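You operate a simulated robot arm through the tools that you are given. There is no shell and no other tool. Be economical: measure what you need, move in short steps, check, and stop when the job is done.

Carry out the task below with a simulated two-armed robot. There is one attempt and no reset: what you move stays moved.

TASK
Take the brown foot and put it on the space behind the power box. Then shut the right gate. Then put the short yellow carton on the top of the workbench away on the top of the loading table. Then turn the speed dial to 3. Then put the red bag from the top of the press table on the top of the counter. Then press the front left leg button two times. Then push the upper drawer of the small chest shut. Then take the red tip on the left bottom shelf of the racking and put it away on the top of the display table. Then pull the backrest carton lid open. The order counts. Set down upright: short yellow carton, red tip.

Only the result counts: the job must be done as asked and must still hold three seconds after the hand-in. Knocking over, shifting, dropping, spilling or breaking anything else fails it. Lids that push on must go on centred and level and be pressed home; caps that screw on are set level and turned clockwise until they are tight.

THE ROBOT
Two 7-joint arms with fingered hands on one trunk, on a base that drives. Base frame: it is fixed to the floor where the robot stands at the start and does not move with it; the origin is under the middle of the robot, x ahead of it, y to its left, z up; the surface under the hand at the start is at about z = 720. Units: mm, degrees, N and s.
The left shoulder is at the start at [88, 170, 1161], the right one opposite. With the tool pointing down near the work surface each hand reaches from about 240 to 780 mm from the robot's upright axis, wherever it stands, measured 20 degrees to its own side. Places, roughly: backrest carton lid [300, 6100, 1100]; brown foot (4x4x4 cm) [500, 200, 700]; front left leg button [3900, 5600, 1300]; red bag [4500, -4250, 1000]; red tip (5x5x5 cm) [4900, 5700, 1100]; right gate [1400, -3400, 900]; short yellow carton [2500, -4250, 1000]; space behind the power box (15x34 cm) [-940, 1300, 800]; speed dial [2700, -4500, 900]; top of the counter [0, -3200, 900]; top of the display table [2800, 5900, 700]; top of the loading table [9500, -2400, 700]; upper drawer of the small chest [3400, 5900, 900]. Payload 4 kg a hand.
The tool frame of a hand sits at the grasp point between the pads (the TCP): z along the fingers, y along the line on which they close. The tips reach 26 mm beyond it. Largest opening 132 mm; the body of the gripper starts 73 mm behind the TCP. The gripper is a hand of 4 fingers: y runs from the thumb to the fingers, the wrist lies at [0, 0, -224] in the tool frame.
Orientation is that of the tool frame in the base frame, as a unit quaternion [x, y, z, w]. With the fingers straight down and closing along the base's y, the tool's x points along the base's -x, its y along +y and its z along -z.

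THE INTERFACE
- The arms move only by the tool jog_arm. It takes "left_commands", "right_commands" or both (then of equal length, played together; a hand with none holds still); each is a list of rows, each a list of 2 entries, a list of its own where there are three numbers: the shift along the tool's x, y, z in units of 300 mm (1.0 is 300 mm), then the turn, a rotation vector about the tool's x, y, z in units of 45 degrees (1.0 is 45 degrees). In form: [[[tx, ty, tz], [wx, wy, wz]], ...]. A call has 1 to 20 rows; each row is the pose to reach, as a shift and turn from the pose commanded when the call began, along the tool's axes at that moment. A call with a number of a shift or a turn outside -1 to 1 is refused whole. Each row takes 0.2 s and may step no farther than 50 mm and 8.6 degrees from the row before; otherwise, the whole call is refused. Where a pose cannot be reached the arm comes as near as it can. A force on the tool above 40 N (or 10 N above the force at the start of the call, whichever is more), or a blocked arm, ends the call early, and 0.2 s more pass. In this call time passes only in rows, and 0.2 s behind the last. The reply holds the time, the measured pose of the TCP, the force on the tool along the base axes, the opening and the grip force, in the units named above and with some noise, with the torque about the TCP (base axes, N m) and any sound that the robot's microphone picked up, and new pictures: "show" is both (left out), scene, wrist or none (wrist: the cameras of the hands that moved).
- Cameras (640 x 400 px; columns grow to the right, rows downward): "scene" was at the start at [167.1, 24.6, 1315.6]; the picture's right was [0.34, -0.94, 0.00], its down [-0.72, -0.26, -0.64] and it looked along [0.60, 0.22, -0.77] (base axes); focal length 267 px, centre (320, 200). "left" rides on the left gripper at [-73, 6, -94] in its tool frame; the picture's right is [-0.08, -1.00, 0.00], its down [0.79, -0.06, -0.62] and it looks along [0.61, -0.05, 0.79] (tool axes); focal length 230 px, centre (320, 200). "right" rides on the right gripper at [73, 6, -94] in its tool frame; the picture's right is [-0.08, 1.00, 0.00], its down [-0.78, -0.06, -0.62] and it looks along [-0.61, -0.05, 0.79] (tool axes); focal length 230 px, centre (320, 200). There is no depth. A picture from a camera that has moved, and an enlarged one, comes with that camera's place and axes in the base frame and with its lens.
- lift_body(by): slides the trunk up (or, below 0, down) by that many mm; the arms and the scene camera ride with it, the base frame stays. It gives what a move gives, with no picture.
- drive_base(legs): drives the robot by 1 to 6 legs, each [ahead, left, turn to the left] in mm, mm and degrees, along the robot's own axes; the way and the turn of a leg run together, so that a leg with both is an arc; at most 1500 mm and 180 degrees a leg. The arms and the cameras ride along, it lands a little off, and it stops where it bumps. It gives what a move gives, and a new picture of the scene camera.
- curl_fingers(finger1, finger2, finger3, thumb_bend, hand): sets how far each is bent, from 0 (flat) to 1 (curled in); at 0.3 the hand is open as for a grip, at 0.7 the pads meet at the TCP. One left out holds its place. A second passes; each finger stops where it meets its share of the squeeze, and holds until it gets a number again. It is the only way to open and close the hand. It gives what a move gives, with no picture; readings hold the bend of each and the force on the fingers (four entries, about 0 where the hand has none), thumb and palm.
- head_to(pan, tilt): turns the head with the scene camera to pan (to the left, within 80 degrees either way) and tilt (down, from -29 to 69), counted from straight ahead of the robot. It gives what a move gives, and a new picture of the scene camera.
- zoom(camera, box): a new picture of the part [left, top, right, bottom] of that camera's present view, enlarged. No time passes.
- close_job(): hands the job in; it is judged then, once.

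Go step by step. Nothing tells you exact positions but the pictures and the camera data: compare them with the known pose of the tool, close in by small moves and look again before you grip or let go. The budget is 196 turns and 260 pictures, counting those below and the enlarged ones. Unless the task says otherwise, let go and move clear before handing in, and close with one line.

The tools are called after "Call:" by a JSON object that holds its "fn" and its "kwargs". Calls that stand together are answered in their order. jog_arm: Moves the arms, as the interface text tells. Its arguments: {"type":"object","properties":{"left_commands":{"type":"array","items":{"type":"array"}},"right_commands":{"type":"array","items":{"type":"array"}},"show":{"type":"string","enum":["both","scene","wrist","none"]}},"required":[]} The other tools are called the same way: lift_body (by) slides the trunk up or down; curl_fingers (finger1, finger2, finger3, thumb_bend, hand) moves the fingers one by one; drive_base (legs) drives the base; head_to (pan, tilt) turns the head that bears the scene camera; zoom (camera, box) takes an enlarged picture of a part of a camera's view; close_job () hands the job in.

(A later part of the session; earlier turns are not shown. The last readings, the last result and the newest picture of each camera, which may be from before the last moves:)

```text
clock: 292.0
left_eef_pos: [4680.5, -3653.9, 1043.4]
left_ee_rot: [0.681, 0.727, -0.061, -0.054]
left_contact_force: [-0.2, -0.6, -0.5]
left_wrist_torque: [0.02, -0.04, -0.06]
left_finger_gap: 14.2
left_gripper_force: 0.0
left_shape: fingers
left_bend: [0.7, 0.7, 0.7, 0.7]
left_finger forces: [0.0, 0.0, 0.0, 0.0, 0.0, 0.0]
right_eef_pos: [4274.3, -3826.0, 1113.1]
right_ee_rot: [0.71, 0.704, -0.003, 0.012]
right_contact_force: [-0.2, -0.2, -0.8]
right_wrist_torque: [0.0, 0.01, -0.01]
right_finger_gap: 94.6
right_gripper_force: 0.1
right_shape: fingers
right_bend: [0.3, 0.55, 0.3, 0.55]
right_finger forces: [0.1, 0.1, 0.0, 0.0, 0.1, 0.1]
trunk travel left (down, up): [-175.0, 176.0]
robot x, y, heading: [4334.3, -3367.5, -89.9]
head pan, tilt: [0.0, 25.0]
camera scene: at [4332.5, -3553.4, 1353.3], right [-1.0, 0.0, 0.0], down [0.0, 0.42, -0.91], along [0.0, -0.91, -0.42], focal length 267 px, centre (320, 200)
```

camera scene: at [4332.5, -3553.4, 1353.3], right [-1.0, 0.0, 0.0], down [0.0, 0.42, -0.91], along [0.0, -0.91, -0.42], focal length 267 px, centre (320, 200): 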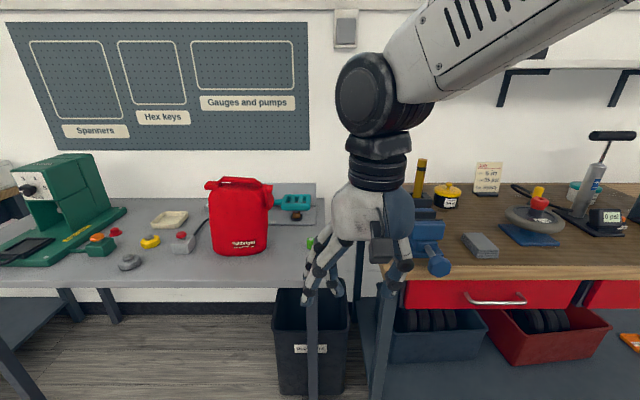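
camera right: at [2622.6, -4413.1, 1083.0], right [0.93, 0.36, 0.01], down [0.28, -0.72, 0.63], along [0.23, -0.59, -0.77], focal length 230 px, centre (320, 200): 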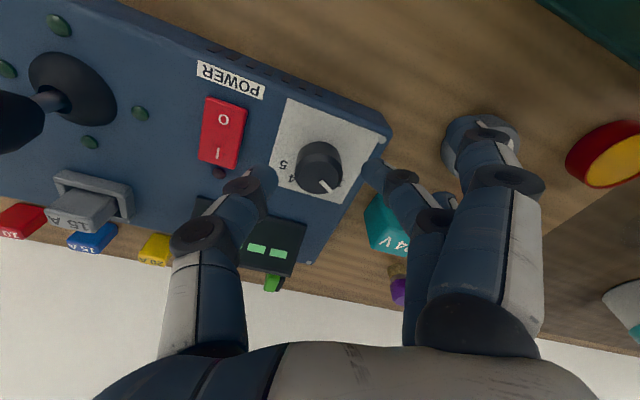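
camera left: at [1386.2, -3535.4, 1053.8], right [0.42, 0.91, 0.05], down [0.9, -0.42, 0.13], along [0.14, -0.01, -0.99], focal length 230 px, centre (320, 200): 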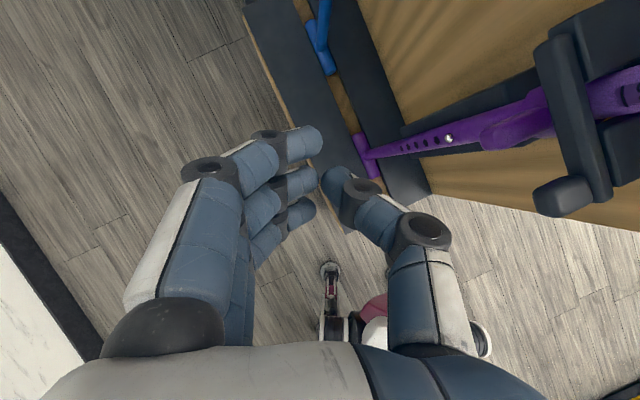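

Call:
{"fn": "zoom", "kwargs": {"camera": "scene", "box": [140, 160, 340, 290]}}

```text
3.08 times, centred on (240, 225) of scene
camera zoom: at [4332.5, -3553.4, 1353.3], right [-1.0, 0.0, 0.0], down [0.0, 0.42, -0.91], along [0.0, -0.91, -0.42], focal length 822 px, centre (566, 123)
```

zoom: 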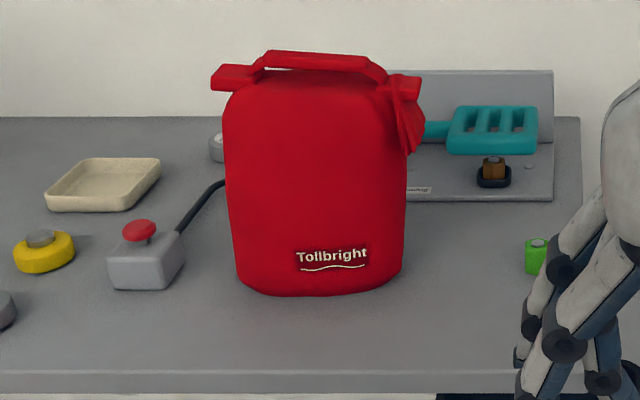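

The red bag has a strap handle along x, at about [4563, -4264] with its top at z of about 1090. I'll open the right hand, rotate it 90°, raise it, and move in front of the bag.

Call:
{"fn": "jog_arm", "kwargs": {"right_commands": [[[0, 0, -0.04], [0, 0, 0.18]], [[0, 0, -0.08], [0, 0, 0.36]], [[0, 0, -0.12], [0, 0, 0.54]], [[0, 0, -0.16], [0, 0, 0.72]], [[0, 0, -0.2], [0, 0, 0.9]], [[0, 0, -0.2], [0, 0, 1.0]]], "show": "none"}}

Call:
{"fn": "jog_arm", "kwargs": {"right_commands": [[[0, 0, 0], [0, 0, 0.18]], [[0, 0, 0], [0, 0, 0.36]], [[0, 0, 0], [0, 0, 0.54]], [[0, 0, 0], [0, 0, 0.72]], [[0, 0, 0], [0, 0, 0.9]], [[0, 0, 0], [0, 0, 1.0]]], "show": "none"}}

Call:
{"fn": "curl_fingers", "kwargs": {"hand": "right", "finger1": 0.4, "finger2": 0.4, "finger3": 0.4, "thumb_bend": 0.4}}

Call:
{"fn": "drive_base", "kwargs": {"legs": [[0, 420, 0], [300, 0, 0]]}}

```text
clock: 293.4
left_eef_pos: [4680.8, -3653.7, 1042.7]
left_ee_rot: [0.681, 0.728, -0.061, -0.053]
left_contact_force: [0.3, -0.4, -0.4]
left_wrist_torque: [-0.02, -0.02, 0.0]
left_finger_gap: 14.2
left_gripper_force: 0.1
left_shape: fingers
left_bend: [0.7, 0.7, 0.7, 0.7]
left_finger forces: [0.0, 0.0, 0.0, 0.0, 0.0, 0.0]
right_eef_pos: [4273.4, -3824.2, 1173.1]
right_ee_rot: [0.926, 0.376, 0.001, 0.012]
right_contact_force: [-0.7, -0.3, -0.1]
right_wrist_torque: [-0.01, -0.02, 0.02]
right_finger_gap: 94.7
right_gripper_force: 0.1
right_shape: fingers
right_bend: [0.3, 0.55, 0.3, 0.55]
right_finger forces: [0.0, 0.0, 0.0, 0.1, 0.1, 0.1]
trunk travel left (down, up): [-175.0, 176.0]
robot x, y, heading: [4332.6, -3364.5, -89.9]
head pan, tilt: [0.0, 25.0]
```

```text
clock: 294.8
left_eef_pos: [4680.3, -3654.9, 1042.6]
left_ee_rot: [0.681, 0.727, -0.061, -0.052]
left_contact_force: [-0.1, 0.9, 0.6]
left_wrist_torque: [0.03, 0.0, -0.01]
left_finger_gap: 14.2
left_gripper_force: 0.1
left_shape: fingers
left_bend: [0.7, 0.7, 0.7, 0.7]
left_finger forces: [0.1, 0.0, 0.0, 0.1, 0.1, 0.1]
right_eef_pos: [4272.5, -3824.6, 1173.3]
right_ee_rot: [1.0, -0.008, 0.007, 0.01]
right_contact_force: [-0.1, -0.2, 1.0]
right_wrist_torque: [0.04, 0.02, -0.02]
right_finger_gap: 94.8
right_gripper_force: 0.0
right_shape: fingers
right_bend: [0.3, 0.55, 0.3, 0.55]
right_finger forces: [0.1, 0.0, 0.1, 0.0, 0.1, 0.1]
trunk travel left (down, up): [-175.0, 176.0]
robot x, y, heading: [4333.7, -3369.2, -90.0]
head pan, tilt: [0.0, 25.0]
```

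```text
clock: 295.8
left_eef_pos: [4679.0, -3654.4, 1043.0]
left_ee_rot: [0.681, 0.728, -0.06, -0.053]
left_contact_force: [-0.2, -0.4, 0.5]
left_wrist_torque: [-0.02, 0.03, -0.01]
left_finger_gap: 14.2
left_gripper_force: 0.1
left_shape: fingers
left_bend: [0.7, 0.7, 0.7, 0.7]
left_finger forces: [0.0, 0.1, 0.1, 0.1, 0.1, 0.0]
right_eef_pos: [4271.9, -3826.0, 1173.9]
right_ee_rot: [1.0, -0.005, 0.007, 0.01]
right_contact_force: [0.9, -0.9, -0.3]
right_wrist_torque: [-0.02, 0.01, -0.09]
right_finger_gap: 104.1
right_gripper_force: 0.1
right_shape: fingers
right_bend: [0.4, 0.4, 0.4, 0.4]
right_finger forces: [0.0, 0.0, 0.1, 0.1, 0.0, 0.0]
trunk travel left (down, up): [-175.0, 176.0]
robot x, y, heading: [4333.6, -3364.0, -89.9]
head pan, tilt: [0.0, 25.0]
```

```text
clock: 301.6
left_eef_pos: [5090.6, -3955.5, 1042.4]
left_ee_rot: [0.683, 0.726, -0.06, -0.053]
left_contact_force: [0.0, 0.4, 0.0]
left_wrist_torque: [0.01, -0.02, -0.02]
left_finger_gap: 14.3
left_gripper_force: 0.0
left_shape: fingers
left_bend: [0.7, 0.7, 0.7, 0.7]
left_finger forces: [0.0, 0.0, 0.0, 0.0, 0.0, 0.0]
right_eef_pos: [4683.6, -4123.8, 1173.4]
right_ee_rot: [1.0, -0.007, 0.006, 0.01]
right_contact_force: [0.7, -0.1, -1.1]
right_wrist_torque: [0.02, 0.01, -0.03]
right_finger_gap: 104.0
right_gripper_force: 0.1
right_shape: fingers
right_bend: [0.4, 0.4, 0.4, 0.4]
right_finger forces: [0.0, 0.0, 0.0, 0.0, 0.1, 0.0]
trunk travel left (down, up): [-175.0, 176.0]
robot x, y, heading: [4740.9, -3663.7, -90.2]
head pan, tilt: [0.0, 25.0]
camera scene: at [4743.6, -3852.8, 1353.4], right [-1.0, 0.0, 0.0], down [0.0, 0.42, -0.91], along [0.0, -0.91, -0.42], focal length 267 px, centre (320, 200)
```

scene: 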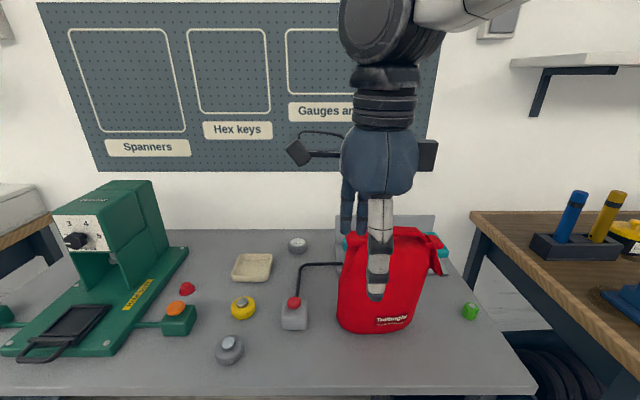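

Call:
{"fn": "jog_arm", "kwargs": {"right_commands": [[[-0.1, 0.06, 0], [0, 0, 0]], [[-0.2, 0.12, 0], [0, 0, 0]], [[-0.3, 0.2, 0], [0, 0, 0]], [[-0.38, 0.3, 0], [0, 0, 0]]], "show": "both"}}

```text
clock: 302.6
left_eef_pos: [5090.8, -3954.8, 1042.9]
left_ee_rot: [0.681, 0.728, -0.06, -0.055]
left_contact_force: [0.0, -0.1, 0.9]
left_wrist_torque: [-0.01, 0.0, -0.01]
left_finger_gap: 14.2
left_gripper_force: 0.1
left_shape: fingers
left_bend: [0.7, 0.7, 0.7, 0.7]
left_finger forces: [0.0, 0.0, 0.0, 0.0, 0.0, 0.1]
right_eef_pos: [4567.6, -4214.0, 1173.8]
right_ee_rot: [1.0, -0.007, 0.007, 0.01]
right_contact_force: [-0.3, -0.6, 1.1]
right_wrist_torque: [0.03, 0.02, -0.02]
right_finger_gap: 103.7
right_gripper_force: 0.1
right_shape: fingers
right_bend: [0.4, 0.4, 0.4, 0.4]
right_finger forces: [0.0, 0.0, 0.0, 0.0, 0.0, 0.1]
trunk travel left (down, up): [-175.0, 176.0]
robot x, y, heading: [4740.9, -3660.1, -89.8]
head pan, tilt: [0.0, 25.0]
camera scene: at [4743.5, -3853.2, 1353.1], right [-1.0, 0.0, 0.0], down [0.0, 0.42, -0.91], along [0.0, -0.91, -0.42], focal length 267 px, centre (320, 200)
camera right: at [4639.6, -4217.6, 1269.6], right [-0.09, -1.0, 0.02], down [-0.79, 0.08, 0.6], along [-0.6, 0.04, -0.8], focal length 230 px, centre (320, 200)
```

scene: 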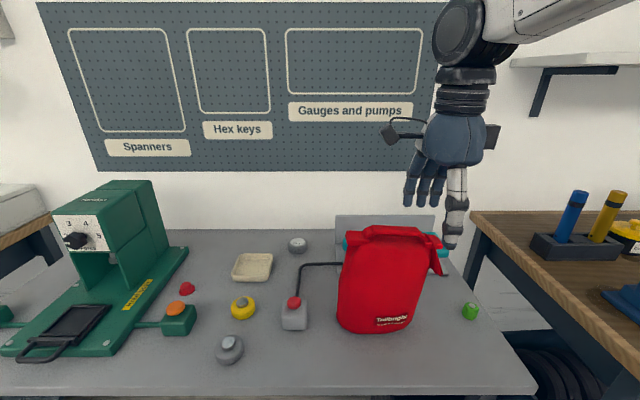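
right: 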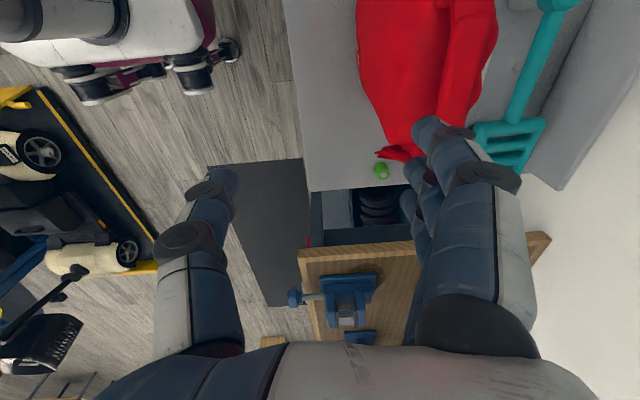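

Triangulating again, the bag's strap is at about [4602, -4352, 1043]. I'll move above it and look.

Call:
{"fn": "jog_arm", "kwargs": {"right_commands": [[[0.04, 0.15, 0], [0, 0, 0]], [[0.08, 0.3, 0.03], [0, 0, 0]], [[0.113, 0.44, 0.08], [0, 0, 0]], [[0.113, 0.46, 0.2], [0, 0, 0]]], "show": "both"}}

```text
clock: 303.6
left_eef_pos: [5090.3, -3953.4, 1043.7]
left_ee_rot: [0.682, 0.727, -0.061, -0.053]
left_contact_force: [0.1, 0.5, 0.2]
left_wrist_torque: [0.01, -0.01, 0.0]
left_finger_gap: 14.1
left_gripper_force: 0.0
left_shape: fingers
left_bend: [0.7, 0.7, 0.7, 0.7]
left_finger forces: [0.1, 0.0, 0.0, 0.1, 0.1, 0.1]
right_eef_pos: [4599.3, -4350.7, 1116.7]
right_ee_rot: [1.0, -0.006, 0.007, 0.011]
right_contact_force: [-0.4, 0.2, 0.6]
right_wrist_torque: [0.0, 0.01, -0.03]
right_finger_gap: 103.8
right_gripper_force: 0.0
right_shape: fingers
right_bend: [0.4, 0.4, 0.4, 0.4]
right_finger forces: [0.0, 0.1, 0.0, 0.0, 0.0, 0.0]
trunk travel left (down, up): [-175.0, 176.0]
robot x, y, heading: [4744.9, -3666.0, -90.4]
head pan, tilt: [0.0, 25.0]
camera scene: at [4743.3, -3851.9, 1353.5], right [-1.0, 0.0, 0.0], down [0.0, 0.42, -0.91], along [0.0, -0.91, -0.42], focal length 267 px, centre (320, 200)
camera right: at [4671.6, -4355.4, 1213.0], right [-0.09, -1.0, 0.02], down [-0.79, 0.08, 0.6], along [-0.6, 0.04, -0.8], focal length 230 px, centre (320, 200)
```

scene: 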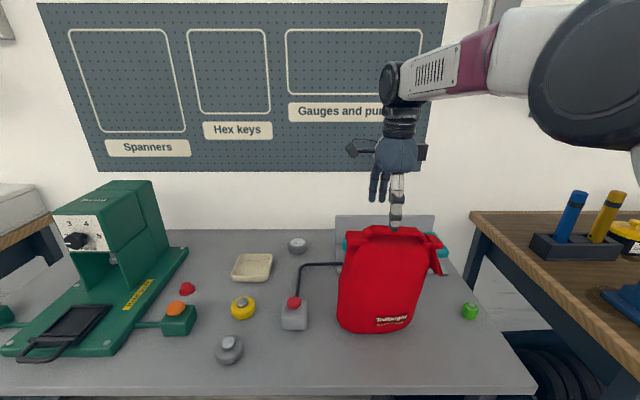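
right: 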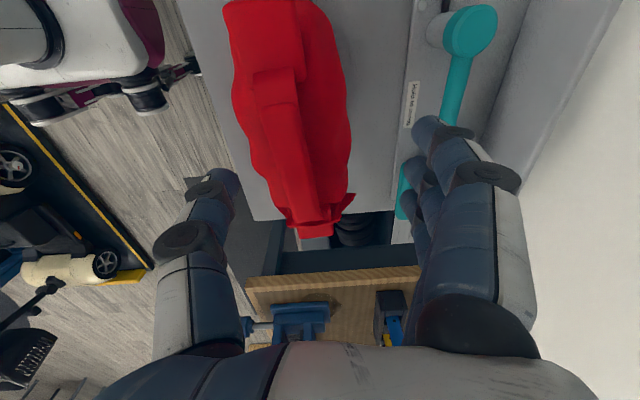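

Call:
{"fn": "jog_arm", "kwargs": {"right_commands": [[[-0.025, -0.07, 0.06], [0, 0, -0.15]], [[-0.025, -0.07, 0.18], [0, 0, -0.15]]], "show": "both"}}

```text
clock: 304.2
left_eef_pos: [5090.4, -3955.5, 1041.8]
left_ee_rot: [0.683, 0.726, -0.061, -0.055]
left_contact_force: [-0.7, -0.4, 0.1]
left_wrist_torque: [0.0, 0.01, 0.0]
left_finger_gap: 14.3
left_gripper_force: 0.0
left_shape: fingers
left_bend: [0.7, 0.7, 0.7, 0.7]
left_finger forces: [0.1, 0.0, 0.0, 0.1, 0.1, 0.0]
right_eef_pos: [4593.2, -4331.7, 1061.9]
right_ee_rot: [0.999, 0.052, 0.007, 0.01]
right_contact_force: [0.2, 0.1, -0.8]
right_wrist_torque: [0.02, 0.03, 0.02]
right_finger_gap: 104.0
right_gripper_force: 0.1
right_shape: fingers
right_bend: [0.4, 0.4, 0.4, 0.4]
right_finger forces: [0.0, 0.0, 0.1, 0.0, 0.0, 0.0]
trunk travel left (down, up): [-175.0, 176.0]
robot x, y, heading: [4742.3, -3667.6, -90.1]
head pan, tilt: [0.0, 25.0]
camera scene: at [4743.8, -3853.9, 1352.9], right [-1.0, 0.0, 0.0], down [0.0, 0.42, -0.91], along [0.0, -0.91, -0.42], focal length 267 px, centre (320, 200)
camera right: at [4666.2, -4328.1, 1157.9], right [0.03, -1.0, 0.02], down [-0.8, -0.01, 0.61], along [-0.61, -0.03, -0.8], focal length 230 px, centre (320, 200)
```

scene: 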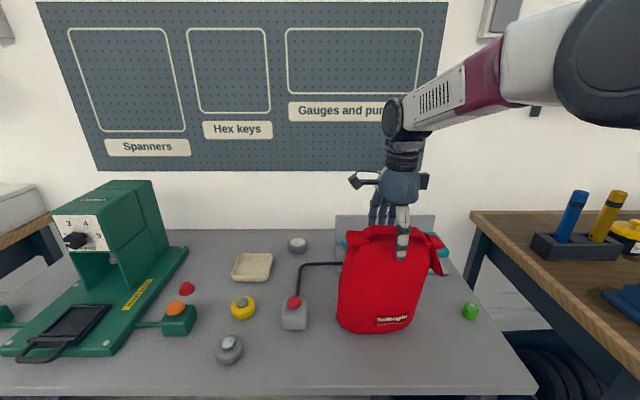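
right: 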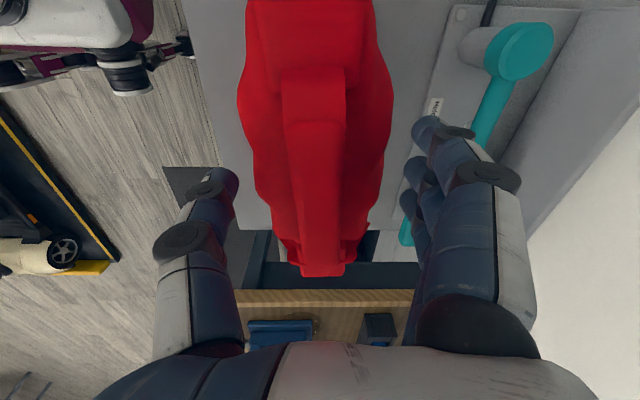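

Call:
{"fn": "jog_arm", "kwargs": {"right_commands": [[[-0.01, 0, 0.05], [0, 0, 0]]], "show": "none"}}

Call:
{"fn": "curl_fingers", "kwargs": {"hand": "right", "finger1": 0.75, "finger2": 0.75, "finger3": 0.75, "thumb_bend": 0.75}}

Call:
{"fn": "jog_arm", "kwargs": {"right_commands": [[[0, 0, -0.02], [0, 0, 0]], [[0, 0, -0.05], [0, 0, 0]]], "show": "both"}}

```text
clock: 304.6
left_eef_pos: [5092.2, -3954.0, 1042.5]
left_ee_rot: [0.683, 0.726, -0.06, -0.054]
left_contact_force: [-0.7, 0.0, 0.5]
left_wrist_torque: [0.05, 0.05, 0.02]
left_finger_gap: 14.4
left_gripper_force: 0.2
left_shape: fingers
left_bend: [0.7, 0.7, 0.7, 0.7]
left_finger forces: [0.1, 0.0, 0.1, 0.0, 0.0, 0.1]
right_eef_pos: [4591.1, -4331.4, 1048.9]
right_ee_rot: [0.999, 0.052, 0.006, 0.01]
right_contact_force: [-0.3, -1.0, -0.2]
right_wrist_torque: [0.04, -0.04, 0.0]
right_finger_gap: 103.6
right_gripper_force: 0.1
right_shape: fingers
right_bend: [0.4, 0.4, 0.4, 0.4]
right_finger forces: [0.0, 0.0, 0.0, 0.0, 0.0, 0.1]
trunk travel left (down, up): [-175.0, 176.0]
robot x, y, heading: [4746.5, -3663.9, -90.0]
head pan, tilt: [0.0, 25.0]
```

```text
clock: 305.6
left_eef_pos: [5091.6, -3954.7, 1043.3]
left_ee_rot: [0.682, 0.727, -0.061, -0.053]
left_contact_force: [-0.4, 0.1, 0.4]
left_wrist_torque: [0.01, 0.04, -0.01]
left_finger_gap: 14.4
left_gripper_force: 0.0
left_shape: fingers
left_bend: [0.7, 0.7, 0.7, 0.7]
left_finger forces: [0.0, 0.1, 0.0, 0.0, 0.0, 0.0]
right_eef_pos: [4590.2, -4331.7, 1049.3]
right_ee_rot: [0.999, 0.053, 0.006, 0.01]
right_contact_force: [-0.3, -0.6, 1.8]
right_wrist_torque: [-0.17, -0.01, 0.01]
right_finger_gap: 79.5
right_gripper_force: 18.9
right_shape: fingers
right_bend: [0.49, 0.5, 0.51, 0.52]
right_finger forces: [6.7, 6.7, 6.5, 0.0, 17.2, 0.1]
trunk travel left (down, up): [-175.0, 176.0]
robot x, y, heading: [4744.2, -3667.8, -90.1]
head pan, tilt: [0.0, 25.0]
```

```text
clock: 306.2
left_eef_pos: [5090.5, -3954.6, 1042.8]
left_ee_rot: [0.681, 0.727, -0.061, -0.054]
left_contact_force: [-0.2, 0.2, -0.1]
left_wrist_torque: [0.01, 0.04, -0.02]
left_finger_gap: 14.1
left_gripper_force: 0.0
left_shape: fingers
left_bend: [0.7, 0.7, 0.7, 0.7]
left_finger forces: [0.0, 0.0, 0.0, 0.0, 0.1, 0.0]
right_eef_pos: [4591.6, -4332.5, 1063.0]
right_ee_rot: [0.999, 0.053, 0.006, 0.01]
right_contact_force: [-0.7, -0.3, -3.4]
right_wrist_torque: [-0.02, 0.01, 0.0]
right_finger_gap: 79.4
right_gripper_force: 16.6
right_shape: fingers
right_bend: [0.5, 0.5, 0.51, 0.52]
right_finger forces: [5.5, 5.7, 5.9, 0.0, 17.0, 0.0]
trunk travel left (down, up): [-175.0, 176.0]
robot x, y, heading: [4745.4, -3666.9, -90.0]
head pan, tilt: [0.0, 25.0]
camera scene: at [4743.5, -3852.4, 1353.4], right [-1.0, 0.0, 0.0], down [0.0, 0.42, -0.91], along [0.0, -0.91, -0.42], focal length 267 px, centre (320, 200)
camera right: at [4664.3, -4328.2, 1158.2], right [0.03, -1.0, 0.02], down [-0.8, -0.01, 0.61], along [-0.61, -0.03, -0.79], focal length 230 px, centre (320, 200)
```

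scene: 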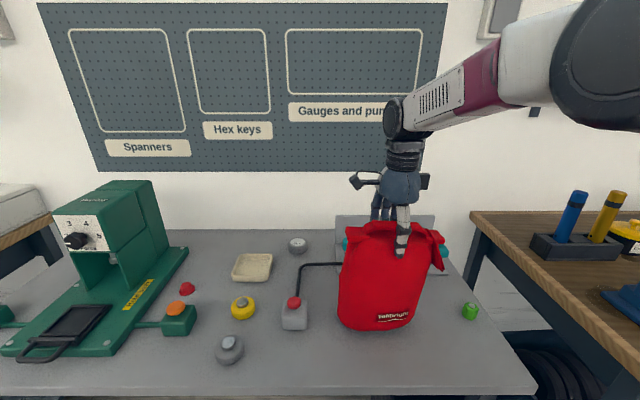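
right: 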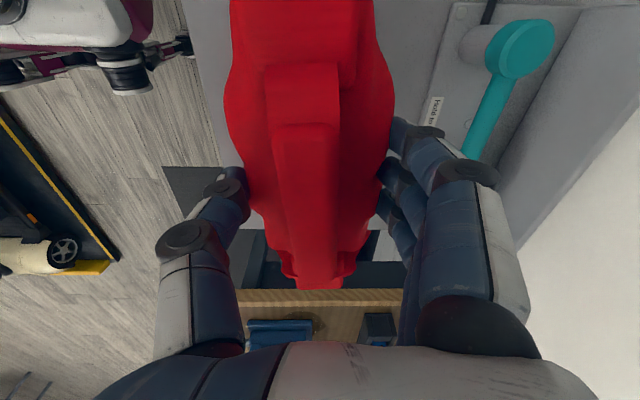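

The fingers hold the bag's body below the strap and it's rising with the hand. I'll lift more and confirm.

Call:
{"fn": "jog_arm", "kwargs": {"right_commands": [[[0, 0, -0.05], [0, 0, 0]], [[0, 0, -0.12], [0, 0, 0]], [[0, 0, -0.2], [0, 0, 0]]], "show": "both"}}

```text
clock: 307.0
left_eef_pos: [5090.4, -3954.1, 1043.0]
left_ee_rot: [0.681, 0.727, -0.061, -0.055]
left_contact_force: [0.0, 0.1, 0.6]
left_wrist_torque: [0.0, -0.03, 0.02]
left_finger_gap: 14.3
left_gripper_force: 0.0
left_shape: fingers
left_bend: [0.7, 0.7, 0.7, 0.7]
left_finger forces: [0.0, 0.0, 0.1, 0.0, 0.1, 0.1]
right_eef_pos: [4591.9, -4331.5, 1122.8]
right_ee_rot: [0.999, 0.052, 0.006, 0.01]
right_contact_force: [0.2, -0.7, -3.6]
right_wrist_torque: [-0.04, 0.04, 0.04]
right_finger_gap: 79.1
right_gripper_force: 16.7
right_shape: fingers
right_bend: [0.5, 0.5, 0.51, 0.52]
right_finger forces: [5.4, 5.6, 5.9, 0.0, 16.9, 0.0]
trunk travel left (down, up): [-175.0, 176.0]
robot x, y, heading: [4744.7, -3661.6, -90.0]
head pan, tilt: [0.0, 25.0]
camera scene: at [4743.6, -3852.2, 1353.4], right [-1.0, 0.0, 0.0], down [0.0, 0.42, -0.91], along [0.0, -0.91, -0.42], focal length 267 px, centre (320, 200)
camera right: at [4664.4, -4327.8, 1217.9], right [0.03, -1.0, 0.02], down [-0.79, -0.01, 0.61], along [-0.61, -0.03, -0.79], focal length 230 px, centre (320, 200)
```

scene: 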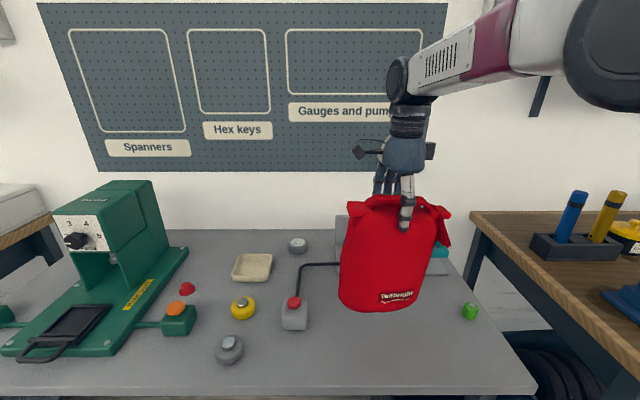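
right: 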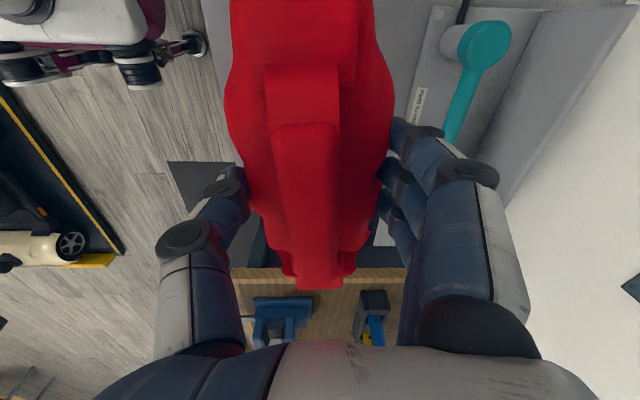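

The bag is lifted clear. I'll pull it in, raise the trunk for clearance, and carry it west towards the counter.

Call:
{"fn": "jog_arm", "kwargs": {"right_commands": [[[0, -0.1, -0.05], [0, 0, 0]], [[0, -0.23, -0.08], [0, 0, 0]], [[0, -0.36, -0.08], [0, 0, 0]], [[0, -0.49, -0.08], [0, 0, 0]], [[0, -0.62, -0.08], [0, 0, 0]], [[0, -0.72, -0.08], [0, 0, 0]]], "show": "none"}}

Call:
{"fn": "lift_body", "kwargs": {"by": 80}}

Call:
{"fn": "drive_base", "kwargs": {"legs": [[-300, 0, 0], [0, 0, -90], [1200, 0, 0], [950, 0, 0]]}}

```text
clock: 308.4
left_eef_pos: [5090.5, -3954.8, 1042.8]
left_ee_rot: [0.682, 0.727, -0.06, -0.053]
left_contact_force: [-0.2, 1.0, -0.2]
left_wrist_torque: [0.0, 0.0, 0.01]
left_finger_gap: 14.4
left_gripper_force: 0.1
left_shape: fingers
left_bend: [0.7, 0.7, 0.7, 0.7]
left_finger forces: [0.0, 0.0, 0.1, 0.0, 0.0, 0.0]
right_eef_pos: [4568.5, -4116.2, 1140.5]
right_ee_rot: [0.999, 0.053, 0.006, 0.011]
right_contact_force: [-0.6, -0.8, -4.6]
right_wrist_torque: [-0.01, 0.05, 0.01]
right_finger_gap: 78.6
right_gripper_force: 16.7
right_shape: fingers
right_bend: [0.5, 0.5, 0.51, 0.52]
right_finger forces: [4.9, 5.4, 6.1, 0.0, 16.3, 0.0]
trunk travel left (down, up): [-175.0, 176.0]
robot x, y, heading: [4742.5, -3662.3, -90.0]
head pan, tilt: [0.0, 25.0]
```

```text
clock: 309.6
left_eef_pos: [5089.7, -3955.2, 1123.5]
left_ee_rot: [0.683, 0.726, -0.06, -0.053]
left_contact_force: [0.1, -0.7, 0.5]
left_wrist_torque: [0.04, 0.0, 0.03]
left_finger_gap: 14.4
left_gripper_force: 0.0
left_shape: fingers
left_bend: [0.7, 0.7, 0.7, 0.7]
left_finger forces: [0.0, 0.1, 0.0, 0.0, 0.0, 0.1]
right_eef_pos: [4568.3, -4116.1, 1221.4]
right_ee_rot: [0.999, 0.052, 0.005, 0.01]
right_contact_force: [-0.2, 0.3, -4.1]
right_wrist_torque: [0.0, 0.03, 0.0]
right_finger_gap: 78.1
right_gripper_force: 16.0
right_shape: fingers
right_bend: [0.5, 0.5, 0.51, 0.52]
right_finger forces: [5.3, 5.2, 5.6, 0.0, 16.1, 0.0]
trunk travel left (down, up): [-255.0, 96.0]
robot x, y, heading: [4742.8, -3664.0, -90.1]
head pan, tilt: [0.0, 25.0]
```

```text
clock: 325.5
left_eef_pos: [2344.4, -3751.8, 1123.1]
left_ee_rot: [0.996, 0.042, -0.007, -0.081]
left_contact_force: [-0.8, 0.6, -0.3]
left_wrist_torque: [0.01, 0.01, 0.01]
left_finger_gap: 14.5
left_gripper_force: 0.0
left_shape: fingers
left_bend: [0.7, 0.7, 0.7, 0.7]
left_finger forces: [0.0, 0.1, 0.1, 0.0, 0.1, 0.0]
right_eef_pos: [2171.7, -3231.7, 1221.5]
right_ee_rot: [0.75, -0.661, -0.003, 0.012]
right_contact_force: [0.5, -0.4, -3.7]
right_wrist_torque: [0.03, 0.02, 0.03]
right_finger_gap: 77.8
right_gripper_force: 15.7
right_shape: fingers
right_bend: [0.5, 0.5, 0.51, 0.52]
right_finger forces: [5.0, 5.1, 5.6, 0.0, 15.6, 0.1]
trunk travel left (down, up): [-255.0, 96.0]
robot x, y, heading: [2624.1, -3396.2, -179.1]
head pan, tilt: [0.0, 25.0]
camera scene: at [2484.6, -3402.8, 1435.4], right [-0.02, 1.0, 0.0], down [0.42, 0.01, -0.91], along [-0.91, -0.02, -0.42], focal length 267 px, centre (320, 200)
```

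scene: 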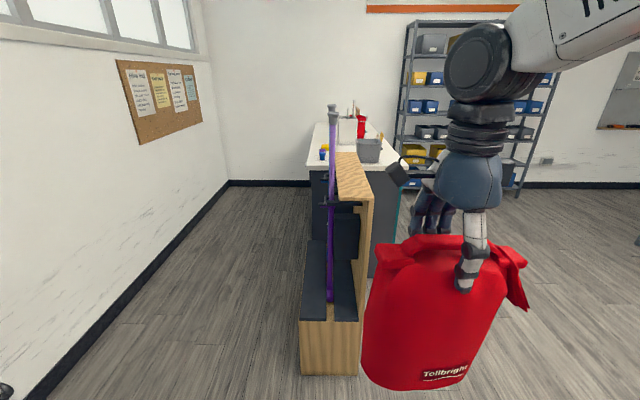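

Call:
{"fn": "curl_fingers", "kwargs": {"hand": "right", "finger1": 0.85, "finger2": 0.85, "finger3": 0.85, "thumb_bend": 0.85}}

Call:
{"fn": "drive_base", "kwargs": {"legs": [[624, -1190, 0], [1450, 0, 0], [0, 0, 90]]}}

```text
clock: 326.5
left_eef_pos: [2344.5, -3752.6, 1123.3]
left_ee_rot: [0.996, 0.042, -0.006, -0.08]
left_contact_force: [-0.5, 0.3, 0.3]
left_wrist_torque: [0.01, -0.02, -0.03]
left_finger_gap: 14.2
left_gripper_force: 0.0
left_shape: fingers
left_bend: [0.7, 0.7, 0.7, 0.7]
left_finger forces: [0.0, 0.0, 0.0, 0.0, 0.0, 0.0]
right_eef_pos: [2172.5, -3232.5, 1221.6]
right_ee_rot: [0.749, -0.662, -0.003, 0.012]
right_contact_force: [0.2, -0.8, -2.8]
right_wrist_torque: [0.02, 0.05, 0.01]
right_finger_gap: 65.8
right_gripper_force: 18.8
right_shape: fingers
right_bend: [0.54, 0.53, 0.54, 0.56]
right_finger forces: [6.2, 5.9, 6.7, 0.0, 19.0, 0.0]
trunk travel left (down, up): [-255.0, 96.0]
robot x, y, heading: [2625.6, -3397.3, -178.9]
head pan, tilt: [0.0, 25.0]
```

```text
clock: 347.7
left_eef_pos: [892.0, -2542.8, 1123.0]
left_ee_rot: [0.68, 0.729, -0.061, -0.053]
left_contact_force: [0.4, 0.1, -0.3]
left_wrist_torque: [0.01, -0.02, 0.01]
left_finger_gap: 14.2
left_gripper_force: 0.1
left_shape: fingers
left_bend: [0.7, 0.7, 0.7, 0.7]
left_finger forces: [0.0, 0.0, 0.0, 0.0, 0.0, 0.0]
right_eef_pos: [369.4, -2705.8, 1221.2]
right_ee_rot: [0.998, 0.055, 0.005, 0.011]
right_contact_force: [-0.6, -1.0, -3.1]
right_wrist_torque: [0.0, -0.01, -0.02]
right_finger_gap: 65.4
right_gripper_force: 18.0
right_shape: fingers
right_bend: [0.54, 0.53, 0.54, 0.56]
right_finger forces: [5.8, 5.6, 6.3, 0.0, 17.9, 0.0]
trunk travel left (down, up): [-255.0, 96.0]
robot x, y, heading: [542.6, -2250.5, -89.9]
head pan, tilt: [0.0, 25.0]
camera scene: at [543.8, -2398.6, 1435.4], right [-1.0, 0.0, 0.0], down [0.0, 0.42, -0.91], along [0.0, -0.91, -0.42], focal length 267 px, centre (320, 200)
```

scene: 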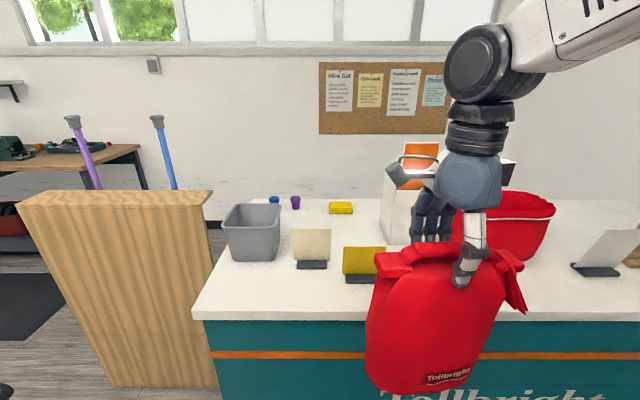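

The counter has a free patch between the yellow card stand and the red bucket. I'll raise the trunk, line up with that patch, and look again.

Call:
{"fn": "lift_body", "kwargs": {"by": 70}}

Call:
{"fn": "drive_base", "kwargs": {"legs": [[60, -125, 0]]}}

Call:
{"fn": "head_to", "kwargs": {"pan": 0, "tilt": 32}}

```text
clock: 348.8
left_eef_pos: [891.8, -2543.5, 1192.9]
left_ee_rot: [0.681, 0.728, -0.061, -0.052]
left_contact_force: [-0.3, 0.1, 0.3]
left_wrist_torque: [0.01, -0.01, 0.02]
left_finger_gap: 14.3
left_gripper_force: 0.1
left_shape: fingers
left_bend: [0.7, 0.7, 0.7, 0.7]
left_finger forces: [0.0, 0.0, 0.0, 0.0, 0.1, 0.0]
right_eef_pos: [369.3, -2707.3, 1290.8]
right_ee_rot: [0.998, 0.054, 0.006, 0.01]
right_contact_force: [0.6, 0.0, -3.3]
right_wrist_torque: [-0.02, 0.03, -0.01]
right_finger_gap: 65.3
right_gripper_force: 18.0
right_shape: fingers
right_bend: [0.54, 0.53, 0.54, 0.56]
right_finger forces: [6.2, 5.6, 6.1, 0.1, 17.7, 0.0]
trunk travel left (down, up): [-325.0, 26.0]
robot x, y, heading: [542.4, -2255.3, -89.7]
head pan, tilt: [0.0, 25.0]
```

```text
clock: 350.5
left_eef_pos: [767.4, -2603.5, 1191.9]
left_ee_rot: [0.681, 0.728, -0.061, -0.053]
left_contact_force: [0.1, 0.2, 0.3]
left_wrist_torque: [0.01, 0.01, 0.01]
left_finger_gap: 14.3
left_gripper_force: 0.0
left_shape: fingers
left_bend: [0.7, 0.7, 0.7, 0.7]
left_finger forces: [0.0, 0.1, 0.0, 0.0, 0.0, 0.1]
right_eef_pos: [245.0, -2766.5, 1291.4]
right_ee_rot: [0.998, 0.054, 0.006, 0.01]
right_contact_force: [-0.3, 0.1, -3.2]
right_wrist_torque: [-0.04, 0.0, 0.02]
right_finger_gap: 65.3
right_gripper_force: 18.1
right_shape: fingers
right_bend: [0.54, 0.53, 0.54, 0.56]
right_finger forces: [5.9, 5.5, 6.2, 0.0, 17.7, 0.0]
trunk travel left (down, up): [-325.0, 26.0]
robot x, y, heading: [416.8, -2316.8, -90.1]
head pan, tilt: [0.0, 25.0]
camera scene: at [419.3, -2448.8, 1506.3], right [-1.0, 0.0, 0.0], down [0.0, 0.42, -0.91], along [0.0, -0.91, -0.42], focal length 267 px, centre (320, 200)
```

scene: 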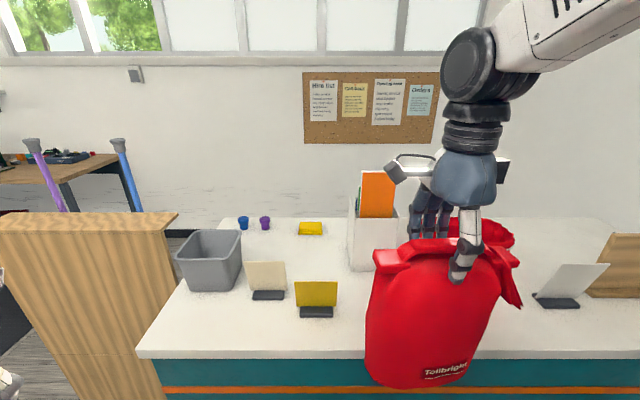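

```text
clock: 351.2
left_eef_pos: [766.2, -2603.2, 1192.3]
left_ee_rot: [0.681, 0.728, -0.06, -0.054]
left_contact_force: [0.3, -0.1, 0.0]
left_wrist_torque: [0.01, 0.0, 0.0]
left_finger_gap: 14.3
left_gripper_force: 0.0
left_shape: fingers
left_bend: [0.7, 0.7, 0.7, 0.7]
left_finger forces: [0.0, 0.1, 0.0, 0.1, 0.0, 0.0]
right_eef_pos: [245.4, -2768.2, 1291.8]
right_ee_rot: [0.998, 0.055, 0.006, 0.01]
right_contact_force: [0.4, 0.0, -3.4]
right_wrist_torque: [-0.01, 0.0, 0.03]
right_finger_gap: 64.9
right_gripper_force: 18.0
right_shape: fingers
right_bend: [0.54, 0.53, 0.54, 0.56]
right_finger forces: [5.9, 5.7, 6.3, 0.0, 17.6, 0.1]
trunk travel left (down, up): [-325.0, 26.0]
robot x, y, heading: [416.2, -2317.3, -90.0]
head pan, tilt: [0.0, 32.0]
camera scene: at [419.4, -2446.2, 1495.2], right [-1.0, 0.0, 0.0], down [0.0, 0.53, -0.85], along [0.0, -0.85, -0.53], focal length 267 px, centre (320, 200)
```

scene: 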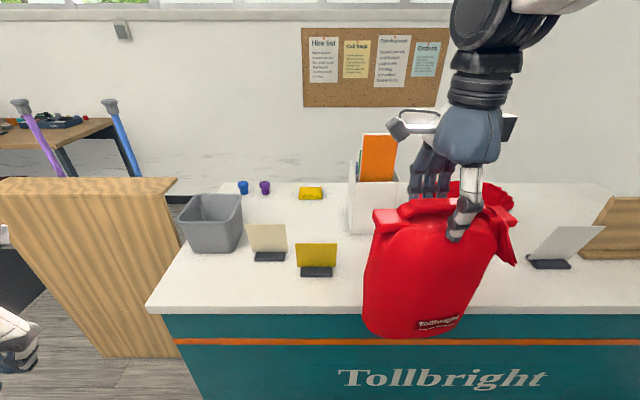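

The counter top is at z of about 895, and the free patch spans x from 111 to 382 and y from -2874 to -3094. I'll move the bag over [240, -2990] and lower it.

Call:
{"fn": "drive_base", "kwargs": {"legs": [[130, 0, 0]]}}

Call:
{"fn": "jog_arm", "kwargs": {"right_commands": [[[0, 0.1, 0], [0, 0, 0]], [[0, 0.2, 0.05], [0, 0, 0]], [[0, 0.3, 0.12], [0, 0, 0]], [[0, 0.3, 0.24], [0, 0, 0]], [[0, 0.3, 0.34], [0, 0, 0]]], "show": "both"}}

```text
clock: 352.5
left_eef_pos: [766.2, -2730.5, 1192.8]
left_ee_rot: [0.681, 0.728, -0.06, -0.053]
left_contact_force: [0.4, 0.3, 0.2]
left_wrist_torque: [0.04, 0.0, -0.02]
left_finger_gap: 14.1
left_gripper_force: 0.0
left_shape: fingers
left_bend: [0.7, 0.7, 0.7, 0.7]
left_finger forces: [0.1, 0.0, 0.0, 0.0, 0.0, 0.0]
right_eef_pos: [245.0, -2895.7, 1291.2]
right_ee_rot: [0.998, 0.054, 0.005, 0.009]
right_contact_force: [-0.1, -1.0, -3.1]
right_wrist_torque: [-0.02, 0.03, 0.01]
right_finger_gap: 65.5
right_gripper_force: 17.9
right_shape: fingers
right_bend: [0.54, 0.53, 0.54, 0.56]
right_finger forces: [5.9, 5.6, 6.0, 0.1, 17.7, 0.1]
trunk travel left (down, up): [-325.0, 26.0]
robot x, y, heading: [420.5, -2442.3, -89.6]
head pan, tilt: [0.0, 32.0]
camera scene: at [419.7, -2574.3, 1495.2], right [-1.0, 0.0, 0.0], down [0.0, 0.53, -0.85], along [0.0, -0.85, -0.53], focal length 267 px, centre (320, 200)
```

scene: 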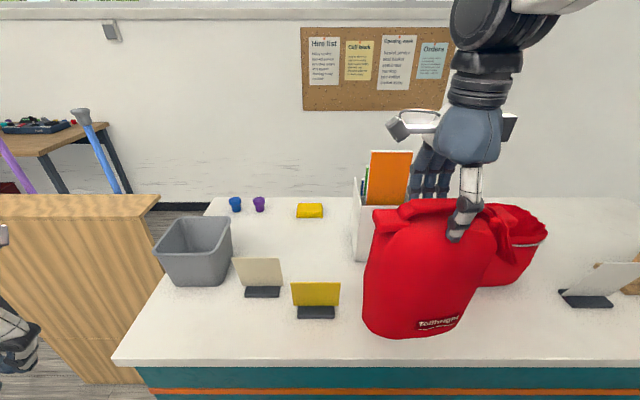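

```text
clock: 353.7
left_eef_pos: [766.8, -2731.6, 1192.7]
left_ee_rot: [0.681, 0.728, -0.06, -0.053]
left_contact_force: [-0.6, 0.9, -0.2]
left_wrist_torque: [0.0, 0.02, 0.01]
left_finger_gap: 14.4
left_gripper_force: 0.1
left_shape: fingers
left_bend: [0.7, 0.7, 0.7, 0.7]
left_finger forces: [0.0, 0.1, 0.0, 0.0, 0.1, 0.1]
right_eef_pos: [258.0, -2988.0, 1191.7]
right_ee_rot: [0.998, 0.054, 0.005, 0.01]
right_contact_force: [0.6, -1.0, -2.7]
right_wrist_torque: [0.0, -0.01, -0.02]
right_finger_gap: 64.8
right_gripper_force: 17.8
right_shape: fingers
right_bend: [0.54, 0.53, 0.54, 0.57]
right_finger forces: [5.7, 5.7, 6.1, 0.0, 17.7, 0.0]
trunk travel left (down, up): [-325.0, 26.0]
robot x, y, heading: [418.5, -2444.5, -89.7]
head pan, tilt: [0.0, 32.0]
camera scene: at [419.7, -2574.8, 1495.1], right [-1.0, 0.0, 0.0], down [0.0, 0.53, -0.85], along [0.0, -0.85, -0.53], focal length 267 px, centre (320, 200)
camera right: at [329.8, -2984.2, 1286.6], right [0.03, -1.0, 0.02], down [-0.8, -0.01, 0.61], along [-0.61, -0.03, -0.8], focal length 230 px, centre (320, 200)
```

scene: 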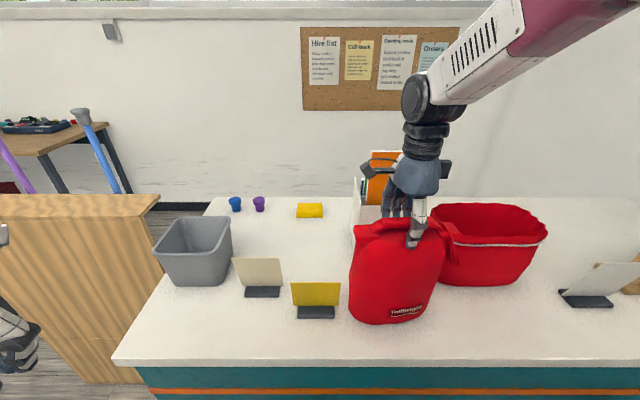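
right: 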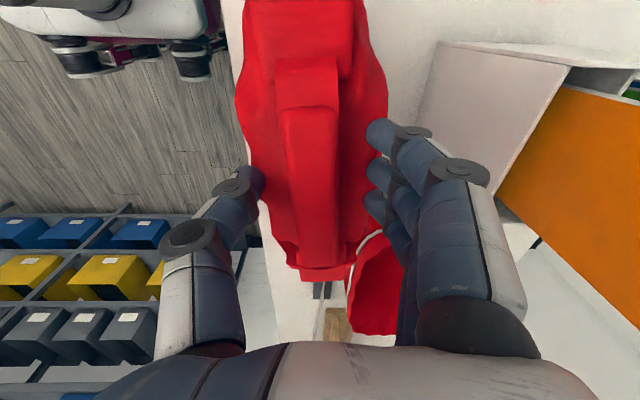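

Call:
{"fn": "jog_arm", "kwargs": {"right_commands": [[[-0.08, 0, 0], [0, 0, 0]], [[-0.08, 0, 0.05], [0, 0, 0]], [[-0.08, 0, 0.075], [0, 0, 0]], [[-0.08, 0, 0.1], [0, 0, 0]], [[-0.08, 0, 0.115], [0, 0, 0]], [[-0.08, 0, 0.13], [0, 0, 0]], [[-0.08, 0, 0.145], [0, 0, 0]], [[-0.08, 0, 0.16], [0, 0, 0]], [[-0.08, 0, 0.175], [0, 0, 0]]], "show": "scene"}}

```text
clock: 354.3
left_eef_pos: [767.7, -2730.5, 1192.5]
left_ee_rot: [0.681, 0.727, -0.061, -0.054]
left_contact_force: [-0.6, 0.0, -0.5]
left_wrist_torque: [0.01, 0.03, 0.05]
left_finger_gap: 14.3
left_gripper_force: 0.1
left_shape: fingers
left_bend: [0.7, 0.7, 0.7, 0.7]
left_finger forces: [0.1, 0.0, 0.1, 0.1, 0.0, 0.0]
right_eef_pos: [226.9, -2993.4, 1186.6]
right_ee_rot: [0.998, 0.052, 0.003, 0.019]
right_contact_force: [-8.1, 1.6, 21.2]
right_wrist_torque: [0.52, 0.19, 0.15]
right_finger_gap: 65.4
right_gripper_force: 25.3
right_shape: fingers
right_bend: [0.55, 0.53, 0.54, 0.58]
right_finger forces: [7.8, 6.9, 6.8, 0.0, 28.6, 0.0]
trunk travel left (down, up): [-325.0, 26.0]
robot x, y, heading: [417.8, -2446.6, -89.8]
head pan, tilt: [0.0, 32.0]
stopped in row 3 (right hand): the force on the tool passed its limit at 52 N (the readings are from after the stop); the commanded pose is now the measured one
camera scene: at [419.5, -2572.6, 1495.5], right [-1.0, 0.0, 0.0], down [0.0, 0.53, -0.85], along [0.0, -0.85, -0.53], focal length 267 px, centre (320, 200)
```

scene: 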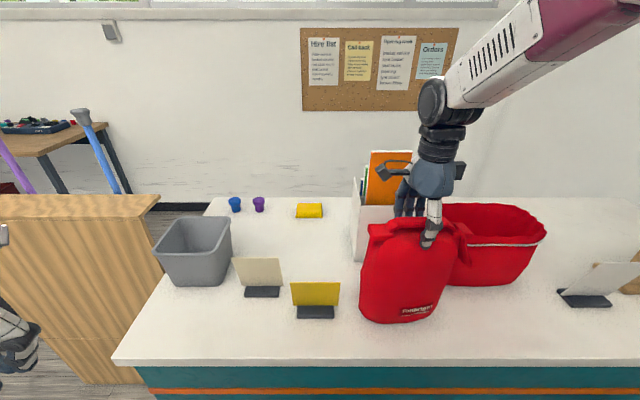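

Call:
{"fn": "zoom", "kwargs": {"camera": "scene", "box": [320, 190, 560, 340]}}

Call:
{"fn": "zoom", "kwargs": {"camera": "right", "box": [160, 0, 560, 340]}}

```text
2.67 times, centred on (440, 265) of scene
camera zoom: at [419.5, -2572.6, 1495.5], right [-1.0, 0.0, 0.0], down [0.0, 0.53, -0.85], along [0.0, -0.85, -0.53], focal length 712 px, centre (0, 27)
```

zoom: 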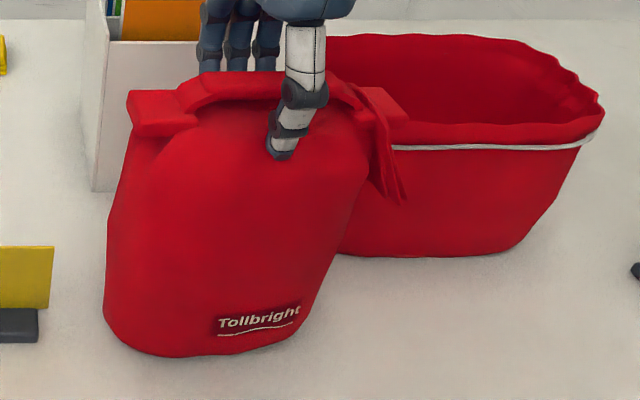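

```text
1.18 times, centred on (360, 170) of right
camera zoom: at [300.8, -2988.2, 1281.8], right [0.03, -1.0, 0.04], down [-0.79, 0.0, 0.61], along [-0.61, -0.05, -0.79], focal length 271 px, centre (273, 235)
```

zoom: 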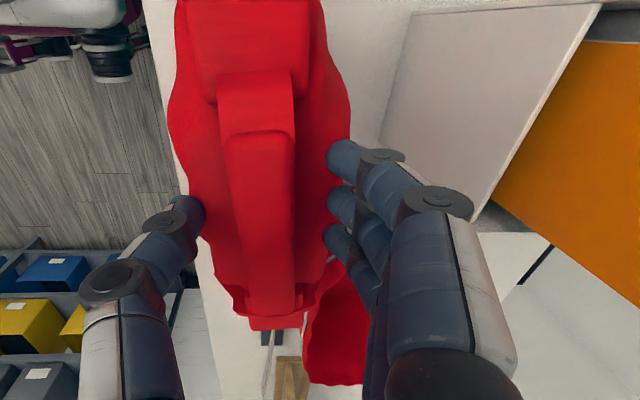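

The bag's base footprint is consistent with standing on the counter. I'll ease up slightly and open.

Call:
{"fn": "jog_arm", "kwargs": {"right_commands": [[[0, 0, -0.015], [0, 0, 0]]], "show": "none"}}

Call:
{"fn": "zoom", "kwargs": {"camera": "scene", "box": [320, 190, 560, 340]}}

```text
clock: 354.7
left_eef_pos: [767.4, -2731.1, 1192.3]
left_ee_rot: [0.681, 0.727, -0.062, -0.054]
left_contact_force: [-0.3, -0.2, -0.7]
left_wrist_torque: [0.05, -0.03, 0.01]
left_finger_gap: 13.9
left_gripper_force: 0.0
left_shape: fingers
left_bend: [0.7, 0.7, 0.7, 0.7]
left_finger forces: [0.0, 0.1, 0.0, 0.0, 0.1, 0.1]
right_eef_pos: [231.0, -2992.8, 1188.4]
right_ee_rot: [0.998, 0.053, 0.005, 0.017]
right_contact_force: [-2.3, 1.8, 3.4]
right_wrist_torque: [0.3, 0.08, 0.11]
right_finger_gap: 64.8
right_gripper_force: 19.7
right_shape: fingers
right_bend: [0.54, 0.53, 0.54, 0.58]
right_finger forces: [6.3, 5.7, 6.1, 0.0, 21.4, 0.0]
trunk travel left (down, up): [-325.0, 26.0]
robot x, y, heading: [416.6, -2442.7, -90.2]
head pan, tilt: [0.0, 32.0]
```

```text
2.67 times, centred on (440, 265) of scene
camera zoom: at [419.8, -2574.2, 1495.0], right [-1.0, 0.0, 0.0], down [0.0, 0.53, -0.85], along [0.0, -0.85, -0.53], focal length 712 px, centre (0, 27)
```

zoom: 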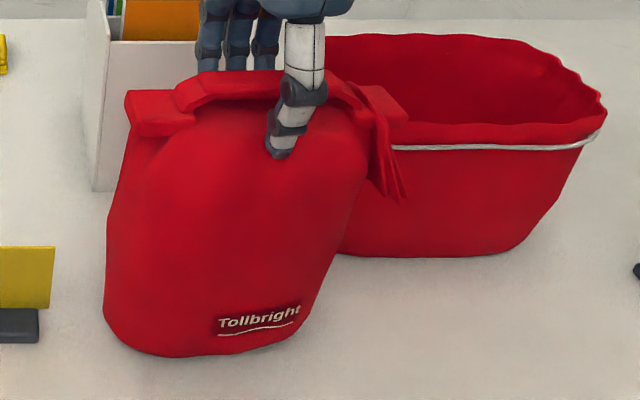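

Call:
{"fn": "curl_fingers", "kwargs": {"hand": "right", "finger1": 0.48, "finger2": 0.48, "finger3": 0.48, "thumb_bend": 0.48}}

Call:
{"fn": "zoom", "kwargs": {"camera": "scene", "box": [320, 190, 560, 340]}}

```text
clock: 355.7
left_eef_pos: [765.4, -2731.8, 1192.7]
left_ee_rot: [0.681, 0.728, -0.062, -0.054]
left_contact_force: [-0.4, -0.4, 0.4]
left_wrist_torque: [0.01, -0.03, -0.01]
left_finger_gap: 14.4
left_gripper_force: 0.0
left_shape: fingers
left_bend: [0.7, 0.7, 0.7, 0.7]
left_finger forces: [0.0, 0.0, 0.2, 0.1, 0.1, 0.0]
right_eef_pos: [228.1, -2994.5, 1188.1]
right_ee_rot: [0.998, 0.053, 0.005, 0.018]
right_contact_force: [0.3, -0.3, -0.3]
right_wrist_torque: [0.04, 0.02, 0.02]
right_finger_gap: 76.5
right_gripper_force: 0.1
right_shape: fingers
right_bend: [0.48, 0.48, 0.48, 0.48]
right_finger forces: [0.0, 0.0, 0.1, 0.0, 0.0, 0.0]
trunk travel left (down, up): [-325.0, 26.0]
robot x, y, heading: [416.7, -2440.8, -90.0]
head pan, tilt: [0.0, 32.0]
```

```text
2.67 times, centred on (440, 265) of scene
camera zoom: at [419.5, -2573.9, 1495.2], right [-1.0, 0.0, 0.0], down [0.0, 0.53, -0.85], along [0.0, -0.85, -0.53], focal length 712 px, centre (0, 27)
```

zoom: 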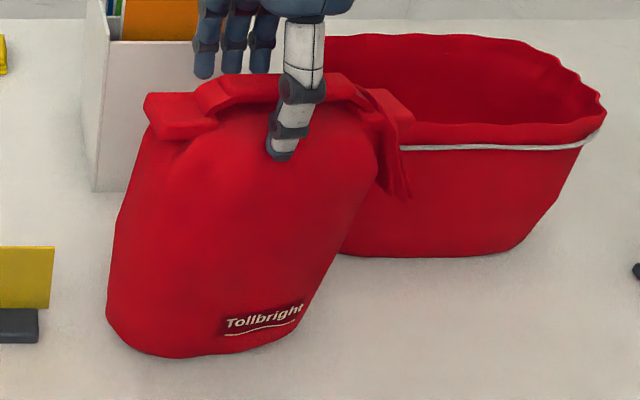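

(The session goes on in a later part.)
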